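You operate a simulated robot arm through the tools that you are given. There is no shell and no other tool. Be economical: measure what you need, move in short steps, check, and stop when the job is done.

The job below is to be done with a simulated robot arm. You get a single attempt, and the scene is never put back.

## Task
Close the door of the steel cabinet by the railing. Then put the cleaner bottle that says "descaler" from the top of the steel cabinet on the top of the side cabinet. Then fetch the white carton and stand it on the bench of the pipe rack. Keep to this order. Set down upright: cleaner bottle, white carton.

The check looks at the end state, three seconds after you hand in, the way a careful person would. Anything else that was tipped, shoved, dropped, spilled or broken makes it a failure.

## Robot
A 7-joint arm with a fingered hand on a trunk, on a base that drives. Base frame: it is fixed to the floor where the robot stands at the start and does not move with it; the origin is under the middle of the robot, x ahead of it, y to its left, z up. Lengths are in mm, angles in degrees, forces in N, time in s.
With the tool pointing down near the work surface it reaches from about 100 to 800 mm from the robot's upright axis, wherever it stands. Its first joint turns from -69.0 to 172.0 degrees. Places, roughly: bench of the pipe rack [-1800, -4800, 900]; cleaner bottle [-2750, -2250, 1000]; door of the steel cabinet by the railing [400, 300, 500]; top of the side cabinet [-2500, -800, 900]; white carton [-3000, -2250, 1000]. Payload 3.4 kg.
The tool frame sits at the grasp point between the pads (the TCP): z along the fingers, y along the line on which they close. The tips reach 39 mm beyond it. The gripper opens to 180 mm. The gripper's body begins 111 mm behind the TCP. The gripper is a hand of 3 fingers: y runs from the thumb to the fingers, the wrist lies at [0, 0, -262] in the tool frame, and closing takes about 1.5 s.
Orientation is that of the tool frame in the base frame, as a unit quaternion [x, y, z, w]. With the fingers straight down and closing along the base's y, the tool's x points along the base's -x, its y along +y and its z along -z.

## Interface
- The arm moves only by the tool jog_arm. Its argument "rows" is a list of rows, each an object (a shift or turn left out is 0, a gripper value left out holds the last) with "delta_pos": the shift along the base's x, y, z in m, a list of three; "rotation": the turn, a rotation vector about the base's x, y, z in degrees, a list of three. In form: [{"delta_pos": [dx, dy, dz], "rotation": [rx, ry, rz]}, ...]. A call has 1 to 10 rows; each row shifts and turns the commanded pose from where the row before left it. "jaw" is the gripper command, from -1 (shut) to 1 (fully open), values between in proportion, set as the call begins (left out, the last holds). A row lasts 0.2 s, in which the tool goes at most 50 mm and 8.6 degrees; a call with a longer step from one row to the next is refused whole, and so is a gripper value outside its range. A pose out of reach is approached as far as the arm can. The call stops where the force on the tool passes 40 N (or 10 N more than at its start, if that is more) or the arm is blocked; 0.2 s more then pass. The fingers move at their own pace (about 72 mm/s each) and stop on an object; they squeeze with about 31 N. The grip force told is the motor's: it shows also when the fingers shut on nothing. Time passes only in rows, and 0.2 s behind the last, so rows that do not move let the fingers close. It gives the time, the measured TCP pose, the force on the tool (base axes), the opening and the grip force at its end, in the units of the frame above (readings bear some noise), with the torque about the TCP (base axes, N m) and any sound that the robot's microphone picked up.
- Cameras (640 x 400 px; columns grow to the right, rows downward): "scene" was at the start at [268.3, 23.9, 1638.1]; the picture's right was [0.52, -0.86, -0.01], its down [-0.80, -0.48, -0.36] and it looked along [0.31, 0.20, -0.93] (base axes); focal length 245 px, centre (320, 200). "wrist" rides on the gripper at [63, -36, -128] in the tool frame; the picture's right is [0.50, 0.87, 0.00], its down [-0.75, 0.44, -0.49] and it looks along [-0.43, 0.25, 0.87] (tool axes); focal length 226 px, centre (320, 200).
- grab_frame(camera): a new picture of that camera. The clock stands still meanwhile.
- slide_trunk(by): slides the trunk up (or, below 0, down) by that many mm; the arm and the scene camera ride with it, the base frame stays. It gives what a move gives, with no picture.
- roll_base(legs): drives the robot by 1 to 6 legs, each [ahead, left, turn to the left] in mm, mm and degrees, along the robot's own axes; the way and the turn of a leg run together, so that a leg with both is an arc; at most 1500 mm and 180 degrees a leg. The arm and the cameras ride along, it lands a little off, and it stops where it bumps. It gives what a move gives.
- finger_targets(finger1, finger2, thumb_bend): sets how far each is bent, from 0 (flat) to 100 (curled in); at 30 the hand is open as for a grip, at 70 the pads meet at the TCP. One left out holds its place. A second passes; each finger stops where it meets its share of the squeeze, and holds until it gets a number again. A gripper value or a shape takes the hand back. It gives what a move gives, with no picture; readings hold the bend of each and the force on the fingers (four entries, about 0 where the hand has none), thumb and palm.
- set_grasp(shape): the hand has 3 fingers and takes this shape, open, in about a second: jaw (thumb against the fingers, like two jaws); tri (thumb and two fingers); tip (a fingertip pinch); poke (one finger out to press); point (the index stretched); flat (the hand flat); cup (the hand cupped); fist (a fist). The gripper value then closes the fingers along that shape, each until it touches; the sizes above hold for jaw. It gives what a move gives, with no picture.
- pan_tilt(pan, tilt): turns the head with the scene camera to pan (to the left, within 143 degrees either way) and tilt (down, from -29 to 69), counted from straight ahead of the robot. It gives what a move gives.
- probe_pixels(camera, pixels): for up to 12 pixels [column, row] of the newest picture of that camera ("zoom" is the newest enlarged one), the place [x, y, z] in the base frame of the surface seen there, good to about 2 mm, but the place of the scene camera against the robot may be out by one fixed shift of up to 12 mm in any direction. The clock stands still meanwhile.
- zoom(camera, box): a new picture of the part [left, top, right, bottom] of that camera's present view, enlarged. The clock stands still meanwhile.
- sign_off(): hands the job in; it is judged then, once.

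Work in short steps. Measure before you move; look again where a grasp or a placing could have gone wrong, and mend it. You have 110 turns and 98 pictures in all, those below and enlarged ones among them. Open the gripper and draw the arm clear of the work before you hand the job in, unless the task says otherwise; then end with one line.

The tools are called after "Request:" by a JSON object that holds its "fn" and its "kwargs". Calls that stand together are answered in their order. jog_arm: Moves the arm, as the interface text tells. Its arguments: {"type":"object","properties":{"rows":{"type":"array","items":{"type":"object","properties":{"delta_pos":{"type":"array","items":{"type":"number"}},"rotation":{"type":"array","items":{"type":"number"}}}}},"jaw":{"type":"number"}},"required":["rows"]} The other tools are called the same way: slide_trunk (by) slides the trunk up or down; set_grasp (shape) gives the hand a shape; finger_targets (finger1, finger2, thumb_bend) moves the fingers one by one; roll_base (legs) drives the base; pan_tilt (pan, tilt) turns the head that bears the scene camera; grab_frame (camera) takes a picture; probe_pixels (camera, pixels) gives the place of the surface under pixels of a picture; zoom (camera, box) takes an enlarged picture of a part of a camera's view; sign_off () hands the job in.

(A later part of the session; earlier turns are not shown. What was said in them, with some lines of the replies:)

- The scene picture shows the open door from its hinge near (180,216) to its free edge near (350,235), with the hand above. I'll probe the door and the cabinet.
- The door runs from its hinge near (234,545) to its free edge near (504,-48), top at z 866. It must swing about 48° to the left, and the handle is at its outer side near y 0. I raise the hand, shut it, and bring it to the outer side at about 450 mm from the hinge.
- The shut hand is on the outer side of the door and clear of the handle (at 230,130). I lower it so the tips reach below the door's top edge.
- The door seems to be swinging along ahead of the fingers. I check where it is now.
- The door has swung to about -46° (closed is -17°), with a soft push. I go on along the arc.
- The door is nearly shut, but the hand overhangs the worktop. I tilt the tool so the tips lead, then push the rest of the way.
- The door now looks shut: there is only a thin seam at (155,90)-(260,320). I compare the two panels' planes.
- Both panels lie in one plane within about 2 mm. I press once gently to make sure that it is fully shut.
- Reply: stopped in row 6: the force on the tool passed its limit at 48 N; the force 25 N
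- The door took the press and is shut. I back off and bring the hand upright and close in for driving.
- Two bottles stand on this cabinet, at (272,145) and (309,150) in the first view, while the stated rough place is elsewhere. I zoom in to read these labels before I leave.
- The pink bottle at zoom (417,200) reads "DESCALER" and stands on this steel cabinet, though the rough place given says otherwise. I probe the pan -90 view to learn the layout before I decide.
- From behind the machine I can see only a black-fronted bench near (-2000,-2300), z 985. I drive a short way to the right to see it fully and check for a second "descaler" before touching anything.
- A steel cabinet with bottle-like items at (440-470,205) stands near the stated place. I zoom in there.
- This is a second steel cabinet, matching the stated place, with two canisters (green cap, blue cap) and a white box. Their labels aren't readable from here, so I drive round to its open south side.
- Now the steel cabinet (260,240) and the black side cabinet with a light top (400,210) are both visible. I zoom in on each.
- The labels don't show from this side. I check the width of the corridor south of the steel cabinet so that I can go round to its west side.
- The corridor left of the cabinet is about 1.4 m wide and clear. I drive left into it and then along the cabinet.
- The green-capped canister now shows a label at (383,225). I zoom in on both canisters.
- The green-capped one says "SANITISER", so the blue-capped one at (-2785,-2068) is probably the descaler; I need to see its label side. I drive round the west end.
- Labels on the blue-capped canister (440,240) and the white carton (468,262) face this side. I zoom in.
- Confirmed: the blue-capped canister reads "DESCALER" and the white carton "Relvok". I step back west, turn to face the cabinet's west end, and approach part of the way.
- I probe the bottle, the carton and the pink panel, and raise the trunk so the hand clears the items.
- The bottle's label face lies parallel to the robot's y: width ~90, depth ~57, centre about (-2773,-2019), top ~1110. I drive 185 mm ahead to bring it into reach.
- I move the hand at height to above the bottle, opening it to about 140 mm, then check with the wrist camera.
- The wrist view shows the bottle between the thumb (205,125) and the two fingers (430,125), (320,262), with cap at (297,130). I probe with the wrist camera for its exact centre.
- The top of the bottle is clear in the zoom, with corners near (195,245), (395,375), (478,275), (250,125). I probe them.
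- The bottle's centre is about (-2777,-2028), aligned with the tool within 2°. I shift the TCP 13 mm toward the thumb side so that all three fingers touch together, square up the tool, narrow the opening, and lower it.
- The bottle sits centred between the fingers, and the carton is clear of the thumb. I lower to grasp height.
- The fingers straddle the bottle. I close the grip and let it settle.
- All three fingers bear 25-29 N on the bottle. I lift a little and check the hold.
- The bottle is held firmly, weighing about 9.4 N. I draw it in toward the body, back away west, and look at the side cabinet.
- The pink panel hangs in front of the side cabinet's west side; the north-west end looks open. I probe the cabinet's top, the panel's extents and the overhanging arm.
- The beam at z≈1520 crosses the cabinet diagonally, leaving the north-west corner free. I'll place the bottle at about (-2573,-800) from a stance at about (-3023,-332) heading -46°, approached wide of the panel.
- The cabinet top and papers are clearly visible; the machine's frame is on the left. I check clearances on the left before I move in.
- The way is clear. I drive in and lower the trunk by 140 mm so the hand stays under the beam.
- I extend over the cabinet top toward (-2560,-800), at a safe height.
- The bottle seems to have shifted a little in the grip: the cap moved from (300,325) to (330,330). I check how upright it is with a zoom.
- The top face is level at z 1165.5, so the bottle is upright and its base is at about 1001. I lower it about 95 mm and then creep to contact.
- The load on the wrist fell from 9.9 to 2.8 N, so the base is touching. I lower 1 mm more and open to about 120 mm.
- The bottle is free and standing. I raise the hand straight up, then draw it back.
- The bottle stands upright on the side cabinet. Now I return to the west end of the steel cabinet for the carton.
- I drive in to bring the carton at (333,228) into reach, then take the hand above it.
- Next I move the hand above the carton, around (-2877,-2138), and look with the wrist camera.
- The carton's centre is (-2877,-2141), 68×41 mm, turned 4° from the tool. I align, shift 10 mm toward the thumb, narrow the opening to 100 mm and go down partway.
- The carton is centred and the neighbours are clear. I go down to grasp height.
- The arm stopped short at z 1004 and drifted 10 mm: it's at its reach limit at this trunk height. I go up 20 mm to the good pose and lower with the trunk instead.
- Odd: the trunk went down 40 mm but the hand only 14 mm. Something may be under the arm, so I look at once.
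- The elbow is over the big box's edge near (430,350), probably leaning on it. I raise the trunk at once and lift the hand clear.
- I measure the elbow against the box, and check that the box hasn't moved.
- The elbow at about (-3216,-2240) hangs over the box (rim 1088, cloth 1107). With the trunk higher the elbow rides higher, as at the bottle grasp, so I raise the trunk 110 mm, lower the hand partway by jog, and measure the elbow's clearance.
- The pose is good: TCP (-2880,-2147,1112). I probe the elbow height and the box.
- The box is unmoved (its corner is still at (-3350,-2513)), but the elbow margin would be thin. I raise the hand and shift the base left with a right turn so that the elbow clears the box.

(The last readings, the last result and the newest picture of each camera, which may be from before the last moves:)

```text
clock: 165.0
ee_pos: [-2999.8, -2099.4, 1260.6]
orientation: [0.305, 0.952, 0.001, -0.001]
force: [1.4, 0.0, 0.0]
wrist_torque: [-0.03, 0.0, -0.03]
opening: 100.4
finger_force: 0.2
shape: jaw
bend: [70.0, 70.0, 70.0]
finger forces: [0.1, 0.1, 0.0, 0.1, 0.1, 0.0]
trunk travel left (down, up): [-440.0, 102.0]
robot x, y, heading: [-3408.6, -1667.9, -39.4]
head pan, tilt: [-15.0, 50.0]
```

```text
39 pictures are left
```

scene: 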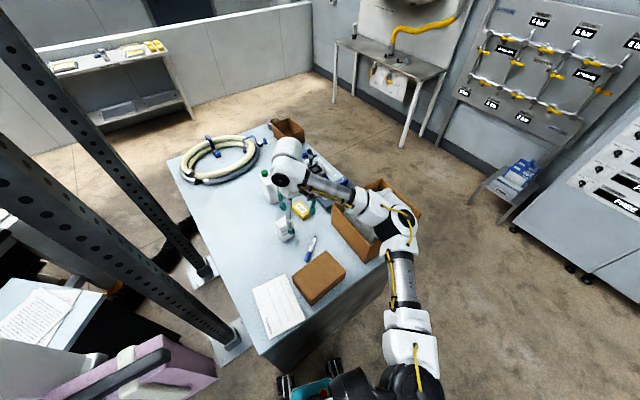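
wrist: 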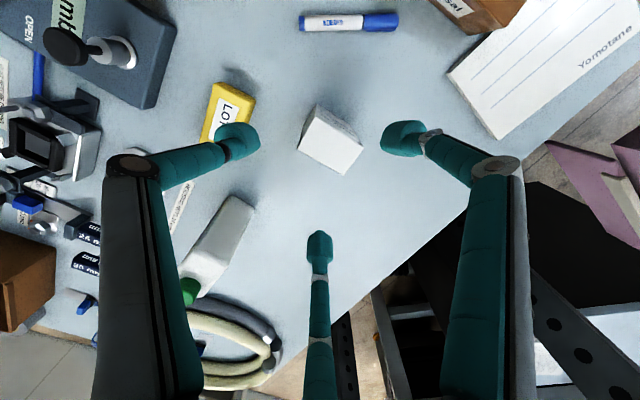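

I'm at the new stance. I turn the tool +21° about z to match the carton and move over it.

Request:
{"fn": "jog_arm", "kwargs": {"rows": [{"delta_pos": [0.03, -0.013, 0], "rotation": [0, 0, 7]}, {"delta_pos": [0.03, -0.013, 0], "rotation": [0, 0, 7]}, {"delta_pos": [0.03, -0.013, 0], "rotation": [0, 0, 6.9]}, {"delta_pos": [0.03, -0.012, 0]}, {"delta_pos": [0, 0, -0.04]}, {"delta_pos": [0, 0, -0.04]}, {}]}}

Request:
{"fn": "grab_frame", "kwargs": {"camera": "scene"}}

Request:
{"fn": "grab_frame", "kwargs": {"camera": "wrist"}}

```text
clock: 166.6
ee_pos: [-2883.6, -2148.5, 1180.6]
orientation: [0.128, 0.992, -0.001, 0.001]
force: [0.7, -0.5, 0.0]
wrist_torque: [-0.03, -0.01, 0.06]
opening: 100.4
finger_force: 0.2
shape: jaw
bend: [70.0, 70.0, 70.0]
finger forces: [0.0, 0.1, 0.0, 0.0, 0.0, 0.1]
trunk travel left (down, up): [-440.0, 102.0]
robot x, y, heading: [-3409.0, -1664.2, -39.3]
head pan, tilt: [-15.0, 50.0]
```

```text
38 pictures are left
```

scene: 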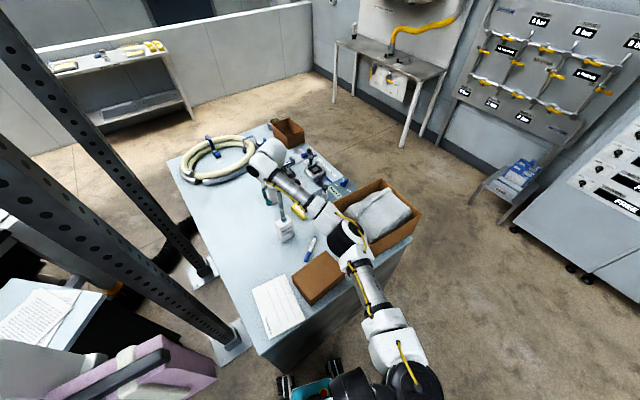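

```text
37 pictures are left
```

wrist: 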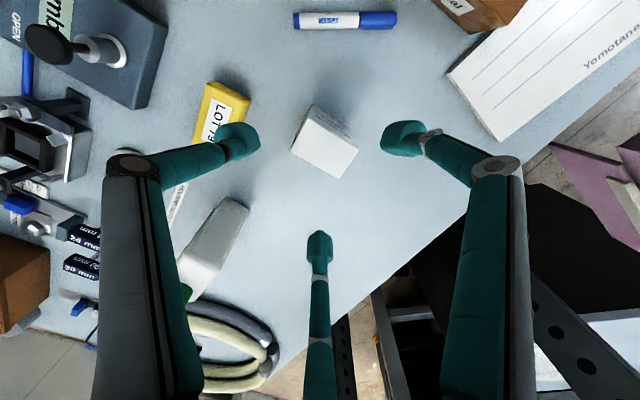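

The elbow at (345,240) is now just off the box's edge. I probe both to be sure.

Request:
{"fn": "probe_pixels", "kwargs": {"camera": "scene", "pixels": [[345, 232], [360, 250], [335, 235], [338, 205], [368, 252], [395, 262], [385, 182], [418, 215], [376, 215]]}}

Request:
{"fn": "zoom", "kwargs": {"camera": "scene", "box": [260, 160, 440, 310]}}

```text
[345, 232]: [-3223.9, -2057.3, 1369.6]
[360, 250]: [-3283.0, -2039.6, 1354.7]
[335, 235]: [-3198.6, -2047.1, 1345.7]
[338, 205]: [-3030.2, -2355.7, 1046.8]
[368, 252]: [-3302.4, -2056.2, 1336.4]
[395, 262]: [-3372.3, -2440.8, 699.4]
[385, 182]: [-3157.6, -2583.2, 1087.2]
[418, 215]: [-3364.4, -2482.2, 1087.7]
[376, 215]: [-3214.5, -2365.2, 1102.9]
```

```text
2.67 times, centred on (350, 235) of scene
```

zoom: 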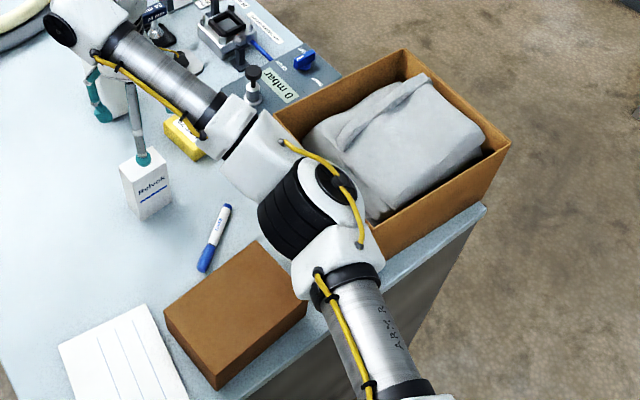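

The elbow is about 150 mm clear of the box. I lower to grasp height.

Request:
{"fn": "jog_arm", "kwargs": {"rows": [{"delta_pos": [0.003, -0.002, -0.03]}, {"delta_pos": [0, 0, -0.03]}, {"delta_pos": [0, 0, -0.03]}, {"delta_pos": [0, 0, -0.03]}, {"delta_pos": [0, 0, -0.03]}, {"delta_pos": [0, 0, -0.03]}, {}]}}

Request:
{"fn": "grab_frame", "kwargs": {"camera": "wrist"}}

```text
clock: 168.2
ee_pos: [-2875.4, -2150.5, 998.4]
orientation: [0.127, 0.992, -0.001, 0.0]
force: [0.0, 0.4, 0.1]
wrist_torque: [0.02, 0.01, -0.01]
opening: 100.1
finger_force: 0.0
shape: jaw
bend: [70.0, 70.0, 70.0]
finger forces: [0.0, 0.1, 0.1, 0.0, 0.1, 0.0]
trunk travel left (down, up): [-440.0, 102.0]
robot x, y, heading: [-3411.3, -1666.9, -39.6]
head pan, tilt: [-15.0, 50.0]
```

```text
35 pictures are left
```

wrist: 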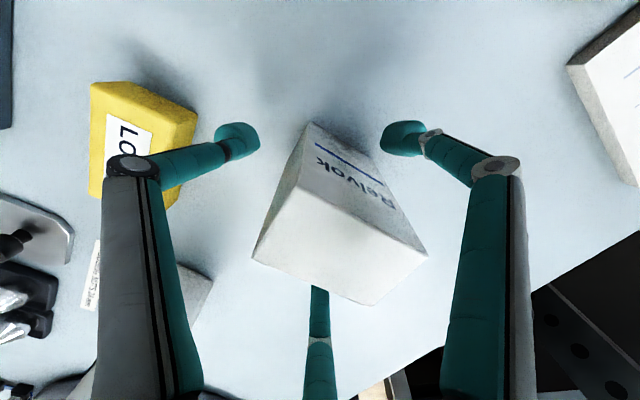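

The pose tracked well and the carton sits between the fingers. I close.

Request:
{"fn": "jog_arm", "kwargs": {"rows": [{}, {}, {}, {}, {}, {}, {}, {}], "jaw": -1}}

Request:
{"fn": "grab_frame", "kwargs": {"camera": "wrist"}}

```text
clock: 170.0
ee_pos: [-2876.1, -2152.3, 999.5]
orientation: [0.126, 0.992, 0.0, 0.001]
force: [0.2, -0.8, 0.6]
wrist_torque: [0.0, -0.01, 0.03]
opening: 43.6
finger_force: 31.1
shape: jaw
bend: [72.0, 72.0, 75.0]
finger forces: [25.4, 24.7, 0.0, 0.1, 27.6, 0.1]
trunk travel left (down, up): [-440.0, 102.0]
robot x, y, heading: [-3406.9, -1661.7, -39.7]
head pan, tilt: [-15.0, 50.0]
```

```text
34 pictures are left
```

wrist: 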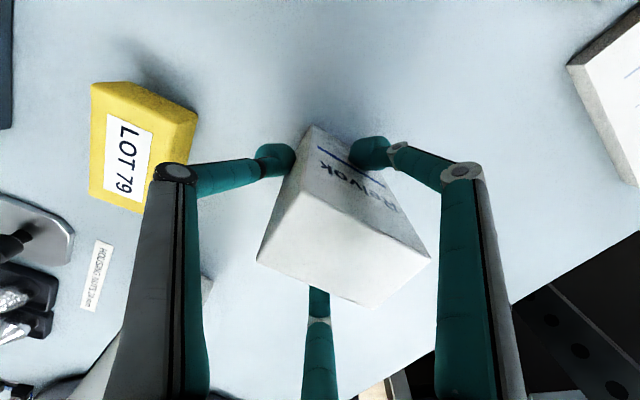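

All three fingers hold the carton. I lift it straight up about 220 mm and check.

Request:
{"fn": "jog_arm", "kwargs": {"rows": [{"delta_pos": [0, 0, 0.01]}, {"delta_pos": [0, 0, 0.02]}, {"delta_pos": [0, 0, 0.03]}, {"delta_pos": [0, 0, 0.04]}, {"delta_pos": [0, 0, 0.04]}, {"delta_pos": [0, 0, 0.04]}, {"delta_pos": [0, 0, 0.04]}]}}

Request:
{"fn": "grab_frame", "kwargs": {"camera": "wrist"}}

Request:
{"fn": "jog_arm", "kwargs": {"rows": [{"delta_pos": [-0.035, 0.03, 0]}, {"delta_pos": [-0.035, 0.03, 0]}, {"delta_pos": [-0.035, 0.03, 0]}, {"delta_pos": [-0.035, 0.03, 0]}, {"delta_pos": [-0.035, 0.03, 0]}, {"delta_pos": [-0.035, 0.03, 0]}, {"delta_pos": [-0.03, 0.025, 0]}]}}

Request:
{"fn": "roll_base", "kwargs": {"legs": [[-350, 0, 0]]}}

Request:
{"fn": "grab_frame", "kwargs": {"camera": "scene"}}

```text
clock: 171.6
ee_pos: [-2879.8, -2150.0, 1224.1]
orientation: [0.126, 0.992, 0.0, 0.001]
force: [0.7, 0.2, -2.5]
wrist_torque: [-0.01, -0.02, -0.03]
opening: 43.8
finger_force: 31.2
shape: jaw
bend: [72.0, 72.0, 75.0]
finger forces: [25.5, 24.7, 0.0, 0.2, 27.6, 0.0]
trunk travel left (down, up): [-440.0, 102.0]
robot x, y, heading: [-3410.1, -1666.6, -39.3]
head pan, tilt: [-15.0, 50.0]
```

```text
33 pictures are left
```

wrist: 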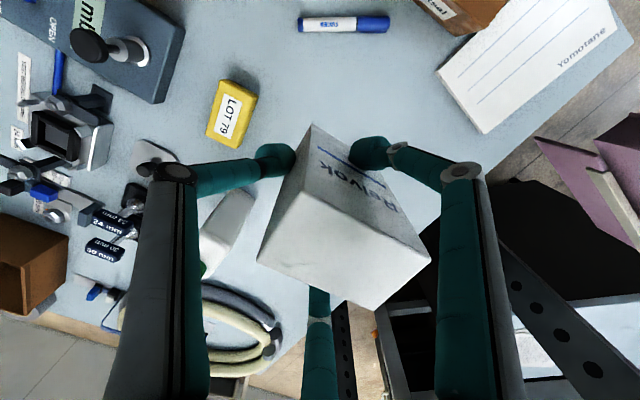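

```text
clock: 173.2
ee_pos: [-3121.3, -1947.7, 1225.4]
orientation: [0.127, 0.992, -0.001, 0.001]
force: [0.3, 0.4, -2.0]
wrist_torque: [-0.03, 0.03, 0.02]
opening: 42.9
finger_force: 31.3
shape: jaw
bend: [72.0, 72.0, 75.0]
finger forces: [25.1, 24.7, 0.0, 0.1, 27.4, 0.0]
trunk travel left (down, up): [-440.0, 102.0]
robot x, y, heading: [-3408.6, -1665.6, -39.6]
head pan, tilt: [-15.0, 50.0]
```

```text
clock: 175.5
ee_pos: [-3391.5, -1720.7, 1225.4]
orientation: [0.126, 0.992, 0.0, 0.0]
force: [-0.5, 0.1, -1.6]
wrist_torque: [-0.04, -0.03, 0.02]
opening: 42.8
finger_force: 30.9
shape: jaw
bend: [72.0, 72.0, 75.0]
finger forces: [25.1, 24.7, 0.0, 0.1, 27.4, 0.0]
trunk travel left (down, up): [-440.0, 102.0]
robot x, y, heading: [-3681.5, -1442.0, -39.1]
head pan, tilt: [-15.0, 50.0]
```

```text
32 pictures are left
```

scene: 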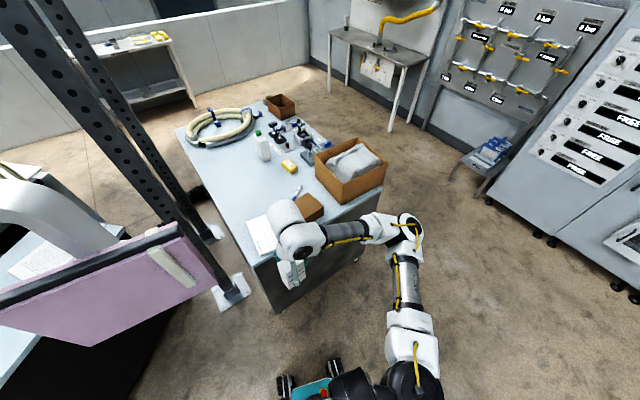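

The carton is held and nothing else has moved. I turn to face the wall with the pipe rack (heading about -109°) and go down past the west end into the corridor.

Request:
{"fn": "roll_base", "kwargs": {"legs": [[0, 0, -70], [1480, 0, 0]]}}

Request:
{"fn": "pan_tilt", "kwargs": {"pan": 60, "tilt": 25}}

Request:
{"fn": "grab_frame", "kwargs": {"camera": "scene"}}

```text
clock: 185.8
ee_pos: [-4354.8, -3176.3, 1226.7]
orientation: [0.681, 0.733, -0.002, -0.001]
force: [0.3, 0.2, -1.4]
wrist_torque: [0.01, -0.01, -0.01]
opening: 42.4
finger_force: 31.3
shape: jaw
bend: [72.0, 72.0, 75.0]
finger forces: [24.9, 24.7, 0.0, 0.1, 27.2, 0.0]
trunk travel left (down, up): [-440.0, 102.0]
robot x, y, heading: [-4181.1, -2810.2, -110.7]
head pan, tilt: [-15.0, 50.0]
```

```text
clock: 187.3
ee_pos: [-4349.9, -3174.5, 1225.2]
orientation: [0.681, 0.733, -0.003, 0.0]
force: [-0.9, -0.2, -1.3]
wrist_torque: [-0.02, 0.02, -0.01]
opening: 42.7
finger_force: 31.3
shape: jaw
bend: [72.0, 72.0, 75.0]
finger forces: [25.1, 24.9, 0.0, 0.1, 27.4, 0.0]
trunk travel left (down, up): [-440.0, 102.0]
robot x, y, heading: [-4184.4, -2810.7, -111.0]
head pan, tilt: [60.0, 25.0]
```

```text
31 pictures are left
```

scene: 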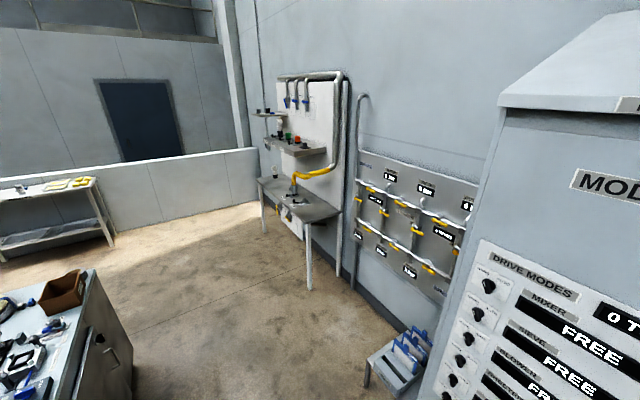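

The way left along the corridor is clear: cabinet edge 620 mm behind, stool about 700 mm ahead. I drive left toward the bench.

Request:
{"fn": "roll_base", "kwargs": {"legs": [[0, 1450, 0]]}}

Request:
{"fn": "pan_tilt", "kwargs": {"pan": 40, "tilt": 25}}

Request:
{"fn": "grab_frame", "kwargs": {"camera": "scene"}}

```text
clock: 194.6
ee_pos: [-2993.8, -3705.0, 1226.6]
orientation: [0.687, 0.726, -0.002, 0.001]
force: [-0.4, -0.5, -1.0]
wrist_torque: [-0.01, 0.02, 0.01]
opening: 42.8
finger_force: 31.1
shape: jaw
bend: [72.0, 72.0, 75.0]
finger forces: [25.0, 24.8, 0.1, 0.0, 27.2, 0.1]
trunk travel left (down, up): [-440.0, 102.0]
robot x, y, heading: [-2811.0, -3345.9, -111.8]
head pan, tilt: [60.0, 25.0]
```

```text
clock: 195.4
ee_pos: [-2989.4, -3702.7, 1226.1]
orientation: [0.687, 0.727, -0.003, -0.001]
force: [0.3, 0.1, -1.6]
wrist_torque: [-0.01, 0.02, 0.01]
opening: 42.6
finger_force: 31.5
shape: jaw
bend: [72.0, 72.0, 75.0]
finger forces: [25.1, 24.8, 0.1, 0.1, 27.4, 0.0]
trunk travel left (down, up): [-440.0, 102.0]
robot x, y, heading: [-2815.3, -3345.9, -111.9]
head pan, tilt: [40.0, 25.0]
```

```text
30 pictures are left
```

scene: 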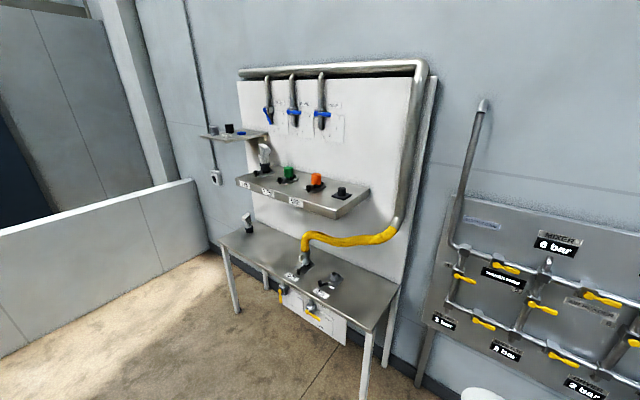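

Request:
{"fn": "zoom", "kwargs": {"camera": "scene", "box": [200, 170, 420, 340]}}

Request:
{"fn": "probe_pixels", "kwargs": {"camera": "scene", "pixels": [[222, 240], [373, 328], [395, 290], [260, 255], [300, 285], [350, 300], [275, 235], [345, 275], [235, 190], [340, 215], [350, 240], [248, 232]]}}

```text
2.35 times, centred on (310, 255) of scene
```

zoom: 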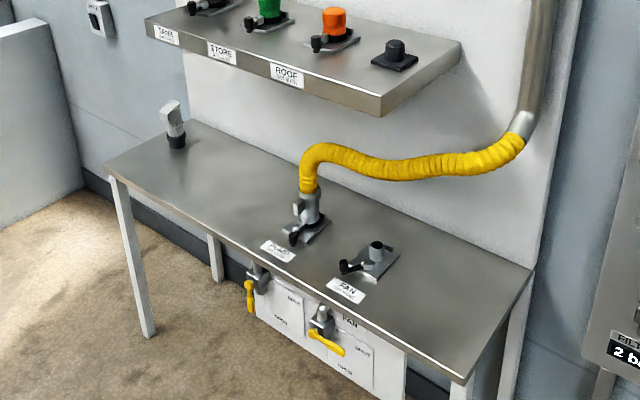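

```text
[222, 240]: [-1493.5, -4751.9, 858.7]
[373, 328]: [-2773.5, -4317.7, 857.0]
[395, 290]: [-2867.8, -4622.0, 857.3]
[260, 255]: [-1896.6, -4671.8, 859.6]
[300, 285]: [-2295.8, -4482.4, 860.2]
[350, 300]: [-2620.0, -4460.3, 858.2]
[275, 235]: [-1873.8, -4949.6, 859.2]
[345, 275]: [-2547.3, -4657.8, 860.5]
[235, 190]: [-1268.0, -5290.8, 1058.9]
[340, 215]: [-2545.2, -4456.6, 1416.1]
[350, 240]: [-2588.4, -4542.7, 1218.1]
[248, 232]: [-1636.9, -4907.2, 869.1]
```

The bench top is at z 858, front edge from (-1493,-4752) to (-2773,-4318), free around (-1850,-4770) between the valves. I drive left and toward it.

Request:
{"fn": "roll_base", "kwargs": {"legs": [[0, 1394, 0], [0, 0, 3.2], [250, 0, 0]]}}

Request:
{"fn": "pan_tilt", "kwargs": {"pan": 0, "tilt": 35}}

Request:
{"fn": "grab_frame", "kwargs": {"camera": "scene"}}

```text
clock: 204.2
ee_pos: [-1775.7, -4479.4, 1226.8]
orientation: [0.675, 0.738, -0.003, -0.003]
force: [-0.2, 0.2, -1.6]
wrist_torque: [0.02, -0.01, -0.03]
opening: 42.6
finger_force: 30.7
shape: jaw
bend: [72.0, 72.0, 75.0]
finger forces: [25.1, 24.8, 0.0, 0.1, 27.2, 0.0]
trunk travel left (down, up): [-440.0, 102.0]
robot x, y, heading: [-1617.5, -4113.9, -109.8]
head pan, tilt: [40.0, 25.0]
```

```text
clock: 205.2
ee_pos: [-1771.1, -4478.6, 1228.6]
orientation: [0.676, 0.737, -0.006, -0.005]
force: [0.8, 1.1, -2.1]
wrist_torque: [-0.01, 0.01, -0.01]
opening: 42.8
finger_force: 30.6
shape: jaw
bend: [72.0, 72.0, 75.0]
finger forces: [25.1, 24.9, 0.0, 0.0, 27.3, 0.0]
trunk travel left (down, up): [-440.0, 102.0]
robot x, y, heading: [-1615.5, -4115.1, -109.9]
head pan, tilt: [0.0, 35.0]
```

```text
28 pictures are left
```

scene: 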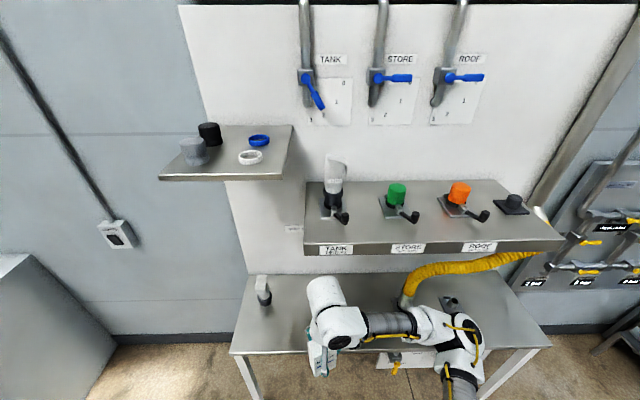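

I probe the shelf's front edge heights and the free patch of the bench.

Request:
{"fn": "probe_pixels", "kwargs": {"camera": "scene", "pixels": [[320, 252], [530, 245], [310, 215], [230, 178], [233, 352], [300, 350], [285, 320], [262, 290], [262, 302], [405, 300], [290, 300], [250, 285]]}}

Request:
{"fn": "zoom", "kwargs": {"camera": "scene", "box": [220, 250, 480, 400]}}

```text
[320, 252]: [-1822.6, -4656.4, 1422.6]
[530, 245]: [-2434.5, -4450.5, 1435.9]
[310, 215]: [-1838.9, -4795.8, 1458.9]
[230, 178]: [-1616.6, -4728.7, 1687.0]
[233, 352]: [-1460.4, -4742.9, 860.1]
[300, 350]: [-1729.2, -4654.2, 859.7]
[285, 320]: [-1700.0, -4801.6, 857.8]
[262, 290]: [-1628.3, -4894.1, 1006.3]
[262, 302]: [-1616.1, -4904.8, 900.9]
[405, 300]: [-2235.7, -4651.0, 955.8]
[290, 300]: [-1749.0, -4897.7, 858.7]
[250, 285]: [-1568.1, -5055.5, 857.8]
```

```text
2.46 times, centred on (350, 325) of scene
```

zoom: 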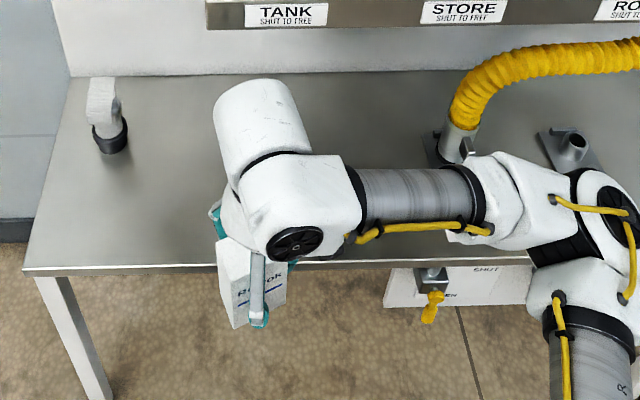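

The bench is free around (-1768,-4768), left of the shelf's end at x≈-1815. I lower the trunk by 170 mm, then reach forward over the bench.

Request:
{"fn": "slide_trunk", "kwargs": {"by": -170}}

Request:
{"fn": "jog_arm", "kwargs": {"rows": [{"delta_pos": [0, -0.041, 0], "rotation": [0, 0, 0]}, {"delta_pos": [0, -0.041, 0]}, {"delta_pos": [0, -0.041, 0]}, {"delta_pos": [0.001, -0.041, 0]}, {"delta_pos": [0.001, -0.041, 0]}, {"delta_pos": [0.001, -0.041, 0]}, {"delta_pos": [0, -0.04, 0]}, {}]}}

Request:
{"fn": "grab_frame", "kwargs": {"camera": "scene"}}

Request:
{"fn": "grab_frame", "kwargs": {"camera": "wrist"}}

```text
clock: 207.2
ee_pos: [-1771.1, -4477.5, 1057.8]
orientation: [0.674, 0.738, -0.005, -0.002]
force: [0.0, 0.1, -1.0]
wrist_torque: [-0.02, -0.01, 0.0]
opening: 42.8
finger_force: 31.5
shape: jaw
bend: [72.0, 72.0, 75.0]
finger forces: [25.1, 24.9, 0.0, 0.0, 27.1, 0.0]
trunk travel left (down, up): [-270.0, 272.0]
robot x, y, heading: [-1616.5, -4115.0, -109.9]
head pan, tilt: [0.0, 35.0]
```

```text
clock: 209.0
ee_pos: [-1768.6, -4761.4, 1059.4]
orientation: [0.675, 0.738, -0.006, -0.004]
force: [-0.2, 0.0, -2.0]
wrist_torque: [0.03, 0.05, -0.03]
opening: 42.4
finger_force: 30.8
shape: jaw
bend: [72.0, 72.0, 75.0]
finger forces: [25.1, 24.9, 0.0, 0.1, 27.1, 0.1]
trunk travel left (down, up): [-270.0, 272.0]
robot x, y, heading: [-1618.5, -4114.3, -110.1]
head pan, tilt: [0.0, 35.0]
```

```text
26 pictures are left
```

scene: 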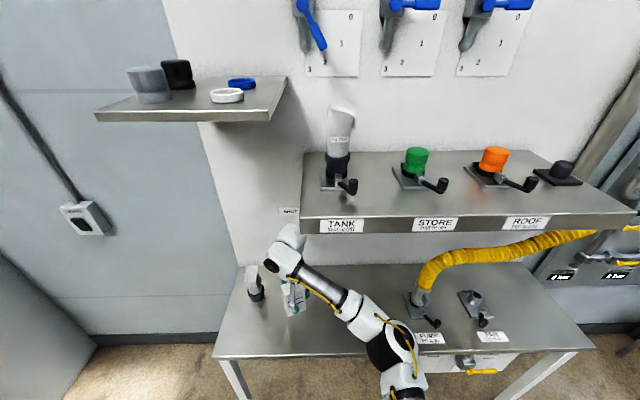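

```text
25 pictures are left
```

wrist: 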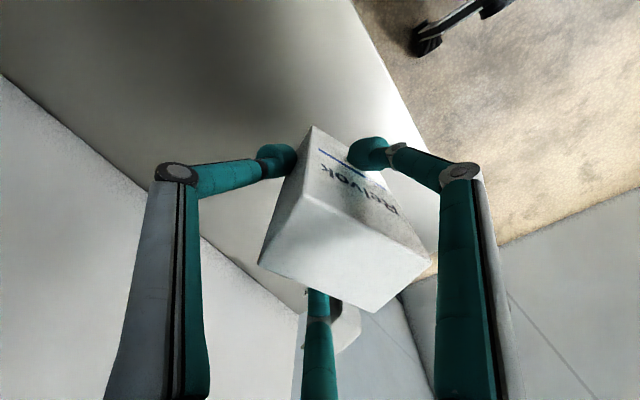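

The carton is over the free patch. I probe the elbow, the carton's level and the neighbouring valve before I lower.

Request:
{"fn": "probe_pixels", "kwargs": {"camera": "scene", "pixels": [[390, 345], [370, 350], [405, 365], [285, 240], [253, 275], [428, 325], [360, 345]]}}

Request:
{"fn": "probe_pixels", "kwargs": {"camera": "wrist", "pixels": [[310, 210], [380, 250], [330, 260], [375, 300], [275, 260], [420, 262], [355, 325]]}}

```text
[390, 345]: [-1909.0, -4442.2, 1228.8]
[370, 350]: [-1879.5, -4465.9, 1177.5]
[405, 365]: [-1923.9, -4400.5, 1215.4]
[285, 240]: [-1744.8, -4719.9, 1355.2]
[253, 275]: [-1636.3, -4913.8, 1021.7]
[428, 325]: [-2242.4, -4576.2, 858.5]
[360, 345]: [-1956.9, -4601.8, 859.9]
```

```text
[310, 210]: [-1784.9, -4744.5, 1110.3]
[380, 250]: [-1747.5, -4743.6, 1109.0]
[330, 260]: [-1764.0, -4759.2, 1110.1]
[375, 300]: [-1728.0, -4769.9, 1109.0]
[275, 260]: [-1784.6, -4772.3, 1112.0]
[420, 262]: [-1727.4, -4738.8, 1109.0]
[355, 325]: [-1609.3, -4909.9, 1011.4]
```

The carton is nearly level (top 1109-1112), and its base is at about 980. I correct 0.8° of tilt, lower it 112 mm, then creep down.

Request:
{"fn": "jog_arm", "kwargs": {"rows": [{"delta_pos": [0, 0, -0.03], "rotation": [0.2, -0.8, 0]}, {"delta_pos": [0, 0, -0.03]}, {"delta_pos": [0, 0, -0.03]}, {"delta_pos": [0, 0, -0.02]}, {"delta_pos": [0, 0, -0.004]}, {"delta_pos": [0, 0, -0.002]}, {"delta_pos": [0, 0, -0.002]}]}}

Request:
{"fn": "grab_frame", "kwargs": {"camera": "wrist"}}

Request:
{"fn": "probe_pixels", "kwargs": {"camera": "wrist", "pixels": [[310, 210], [380, 250], [330, 260], [375, 300], [275, 260], [420, 262]]}}

```text
clock: 210.6
ee_pos: [-1767.8, -4765.5, 939.4]
orientation: [0.675, 0.737, 0.0, 0.001]
force: [-0.2, 0.1, -1.9]
wrist_torque: [0.0, 0.03, 0.02]
opening: 42.5
finger_force: 31.0
shape: jaw
bend: [72.0, 72.0, 75.0]
finger forces: [24.9, 24.8, 0.0, 0.1, 26.9, 0.0]
trunk travel left (down, up): [-270.0, 272.0]
robot x, y, heading: [-1618.1, -4114.4, -110.1]
head pan, tilt: [0.0, 35.0]
```

```text
24 pictures are left
```

wrist: 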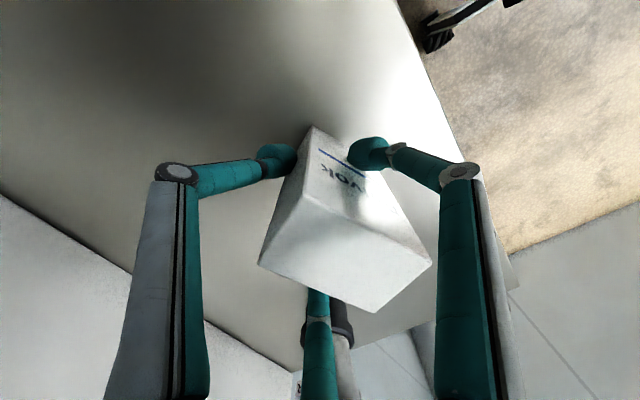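

```text
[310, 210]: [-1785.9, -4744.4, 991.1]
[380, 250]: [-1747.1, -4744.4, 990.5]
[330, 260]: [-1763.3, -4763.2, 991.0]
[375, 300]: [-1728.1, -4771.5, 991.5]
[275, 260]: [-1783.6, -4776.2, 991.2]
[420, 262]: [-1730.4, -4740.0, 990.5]
```

The carton is level at 991, so its base is 1-3 mm above the bench. I creep down by 1 mm steps.

Request:
{"fn": "jog_arm", "kwargs": {"rows": [{"delta_pos": [0, 0, -0.001]}, {"delta_pos": [0, 0, -0.001]}, {}]}}

Request:
{"fn": "jog_arm", "kwargs": {"rows": [{"delta_pos": [0, 0, -0.001]}, {}]}}

```text
clock: 211.4
ee_pos: [-1768.9, -4764.5, 937.6]
orientation: [0.676, 0.737, 0.0, 0.0]
force: [-0.2, -0.8, -0.8]
wrist_torque: [0.02, 0.01, -0.02]
opening: 42.4
finger_force: 31.2
shape: jaw
bend: [72.0, 72.0, 75.0]
finger forces: [24.9, 24.8, 0.0, 0.1, 27.0, 0.0]
trunk travel left (down, up): [-270.0, 272.0]
robot x, y, heading: [-1620.2, -4113.2, -110.2]
head pan, tilt: [0.0, 35.0]
```

```text
clock: 212.0
ee_pos: [-1768.9, -4765.0, 937.3]
orientation: [0.676, 0.737, 0.0, 0.002]
force: [-1.8, -1.1, 3.8]
wrist_torque: [0.0, 0.07, -0.01]
opening: 42.3
finger_force: 30.8
shape: jaw
bend: [72.0, 72.0, 75.0]
finger forces: [25.1, 25.0, 0.1, 0.1, 27.9, 0.0]
trunk travel left (down, up): [-270.0, 272.0]
robot x, y, heading: [-1619.2, -4112.1, -110.1]
head pan, tilt: [0.0, 35.0]
```

The force turned to +3.8 N, so the carton is on the bench. I open the fingers.

Request:
{"fn": "jog_arm", "kwargs": {"rows": [{}, {}, {}, {}, {}], "jaw": 0.2}}

Request:
{"fn": "grab_frame", "kwargs": {"camera": "wrist"}}

```text
clock: 213.2
ee_pos: [-1768.7, -4766.1, 936.1]
orientation: [0.675, 0.737, 0.001, 0.0]
force: [0.4, 0.0, -0.6]
wrist_torque: [-0.02, 0.01, 0.0]
opening: 107.4
finger_force: 0.0
shape: jaw
bend: [69.0, 69.0, 69.0]
finger forces: [0.1, 0.1, 0.0, 0.0, 0.0, 0.0]
trunk travel left (down, up): [-270.0, 272.0]
robot x, y, heading: [-1616.7, -4116.7, -110.1]
head pan, tilt: [0.0, 35.0]
```

```text
23 pictures are left
```

wrist: 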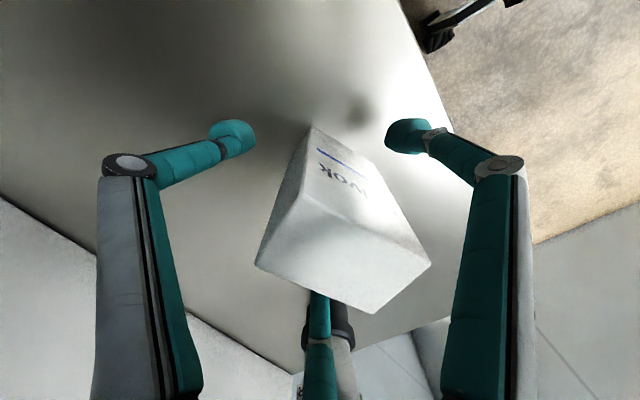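

The fingers are off and the carton stands. I lift straight up, draw back and drive off a little, then look.

Request:
{"fn": "jog_arm", "kwargs": {"rows": [{"delta_pos": [0, 0, 0.03]}, {"delta_pos": [0, 0, 0.04]}, {"delta_pos": [0, 0, 0.04]}, {"delta_pos": [0, 0, 0.04]}, {"delta_pos": [0.014, 0.04, 0]}, {"delta_pos": [0.014, 0.04, 0]}, {"delta_pos": [0.014, 0.04, 0]}, {"delta_pos": [0.014, 0.04, 0]}, {"delta_pos": [0.014, 0.04, 0]}, {"delta_pos": [0.014, 0.04, 0]}], "jaw": 0.2}}

Request:
{"fn": "roll_base", "kwargs": {"legs": [[-400, 0, 0]]}}

Request:
{"fn": "grab_frame", "kwargs": {"camera": "scene"}}

Request:
{"fn": "pan_tilt", "kwargs": {"pan": -120, "tilt": 20}}

Request:
{"fn": "grab_frame", "kwargs": {"camera": "scene"}}

```text
clock: 215.4
ee_pos: [-1685.4, -4523.4, 1086.3]
orientation: [0.676, 0.737, 0.0, 0.001]
force: [1.0, -0.3, -0.3]
wrist_torque: [-0.02, 0.02, 0.03]
opening: 107.5
finger_force: 0.1
shape: jaw
bend: [69.0, 69.0, 69.0]
finger forces: [0.0, 0.0, 0.1, 0.0, 0.1, 0.0]
trunk travel left (down, up): [-270.0, 272.0]
robot x, y, heading: [-1619.0, -4113.8, -110.1]
head pan, tilt: [0.0, 35.0]
```

```text
clock: 217.8
ee_pos: [-1548.6, -4154.5, 1087.7]
orientation: [0.674, 0.738, 0.0, 0.001]
force: [-0.3, 0.3, 0.5]
wrist_torque: [-0.03, -0.01, 0.01]
opening: 107.7
finger_force: 0.1
shape: jaw
bend: [69.0, 69.0, 69.0]
finger forces: [0.1, 0.0, 0.1, 0.1, 0.1, 0.0]
trunk travel left (down, up): [-270.0, 272.0]
robot x, y, heading: [-1480.8, -3740.9, -109.9]
head pan, tilt: [0.0, 35.0]
```

```text
22 pictures are left
```

scene: 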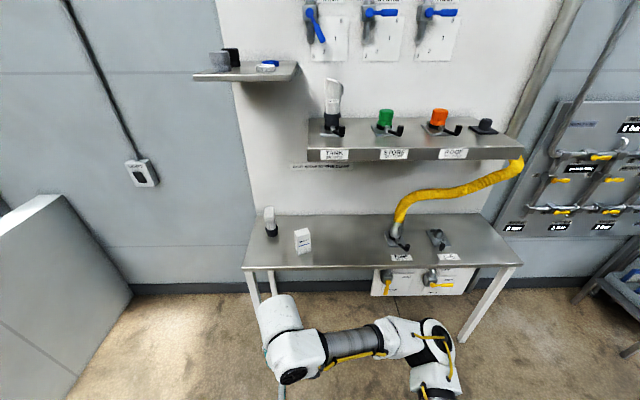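

```text
clock: 219.8
ee_pos: [-1547.4, -4152.7, 1087.1]
orientation: [0.674, 0.739, -0.001, 0.002]
force: [0.4, -0.2, -0.4]
wrist_torque: [0.0, 0.01, 0.02]
opening: 107.6
finger_force: 0.0
shape: jaw
bend: [69.0, 69.0, 69.0]
finger forces: [0.0, 0.0, 0.0, 0.1, 0.1, 0.1]
trunk travel left (down, up): [-270.0, 272.0]
robot x, y, heading: [-1483.1, -3745.9, -109.9]
head pan, tilt: [-120.0, 20.0]
```

```text
21 pictures are left
```

scene: 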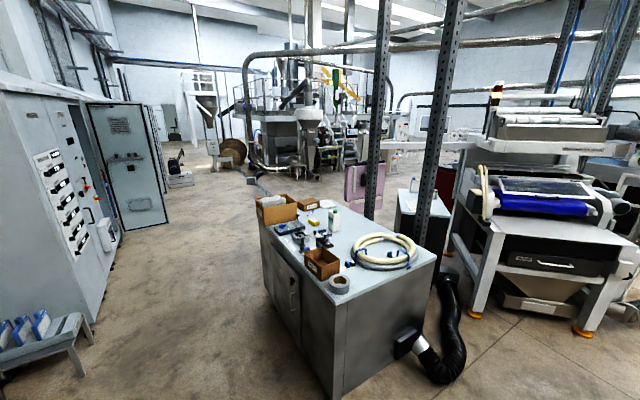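

The carton stands upright on the bench (303,240), the descaler stands on the side cabinet (413,185), and the steel cabinet's items and the box look as before. The railing cabinet's door was seen shut after the press, so I hand in.

Request:
{"fn": "sign_off", "kwargs": {}}

```text
The job is handed in.
```

I did the job in the order you gave and handed it in: the railing cabinet's door is shut, the descaler bottle stands upright on the side cabinet, and the white carton stands upright on the pipe-rack bench. While I was reaching for the carton, the arm's elbow probably leaned on the big cardboard box on the steel cabinet; when I checked afterwards, the box had not moved and looked undamaged.
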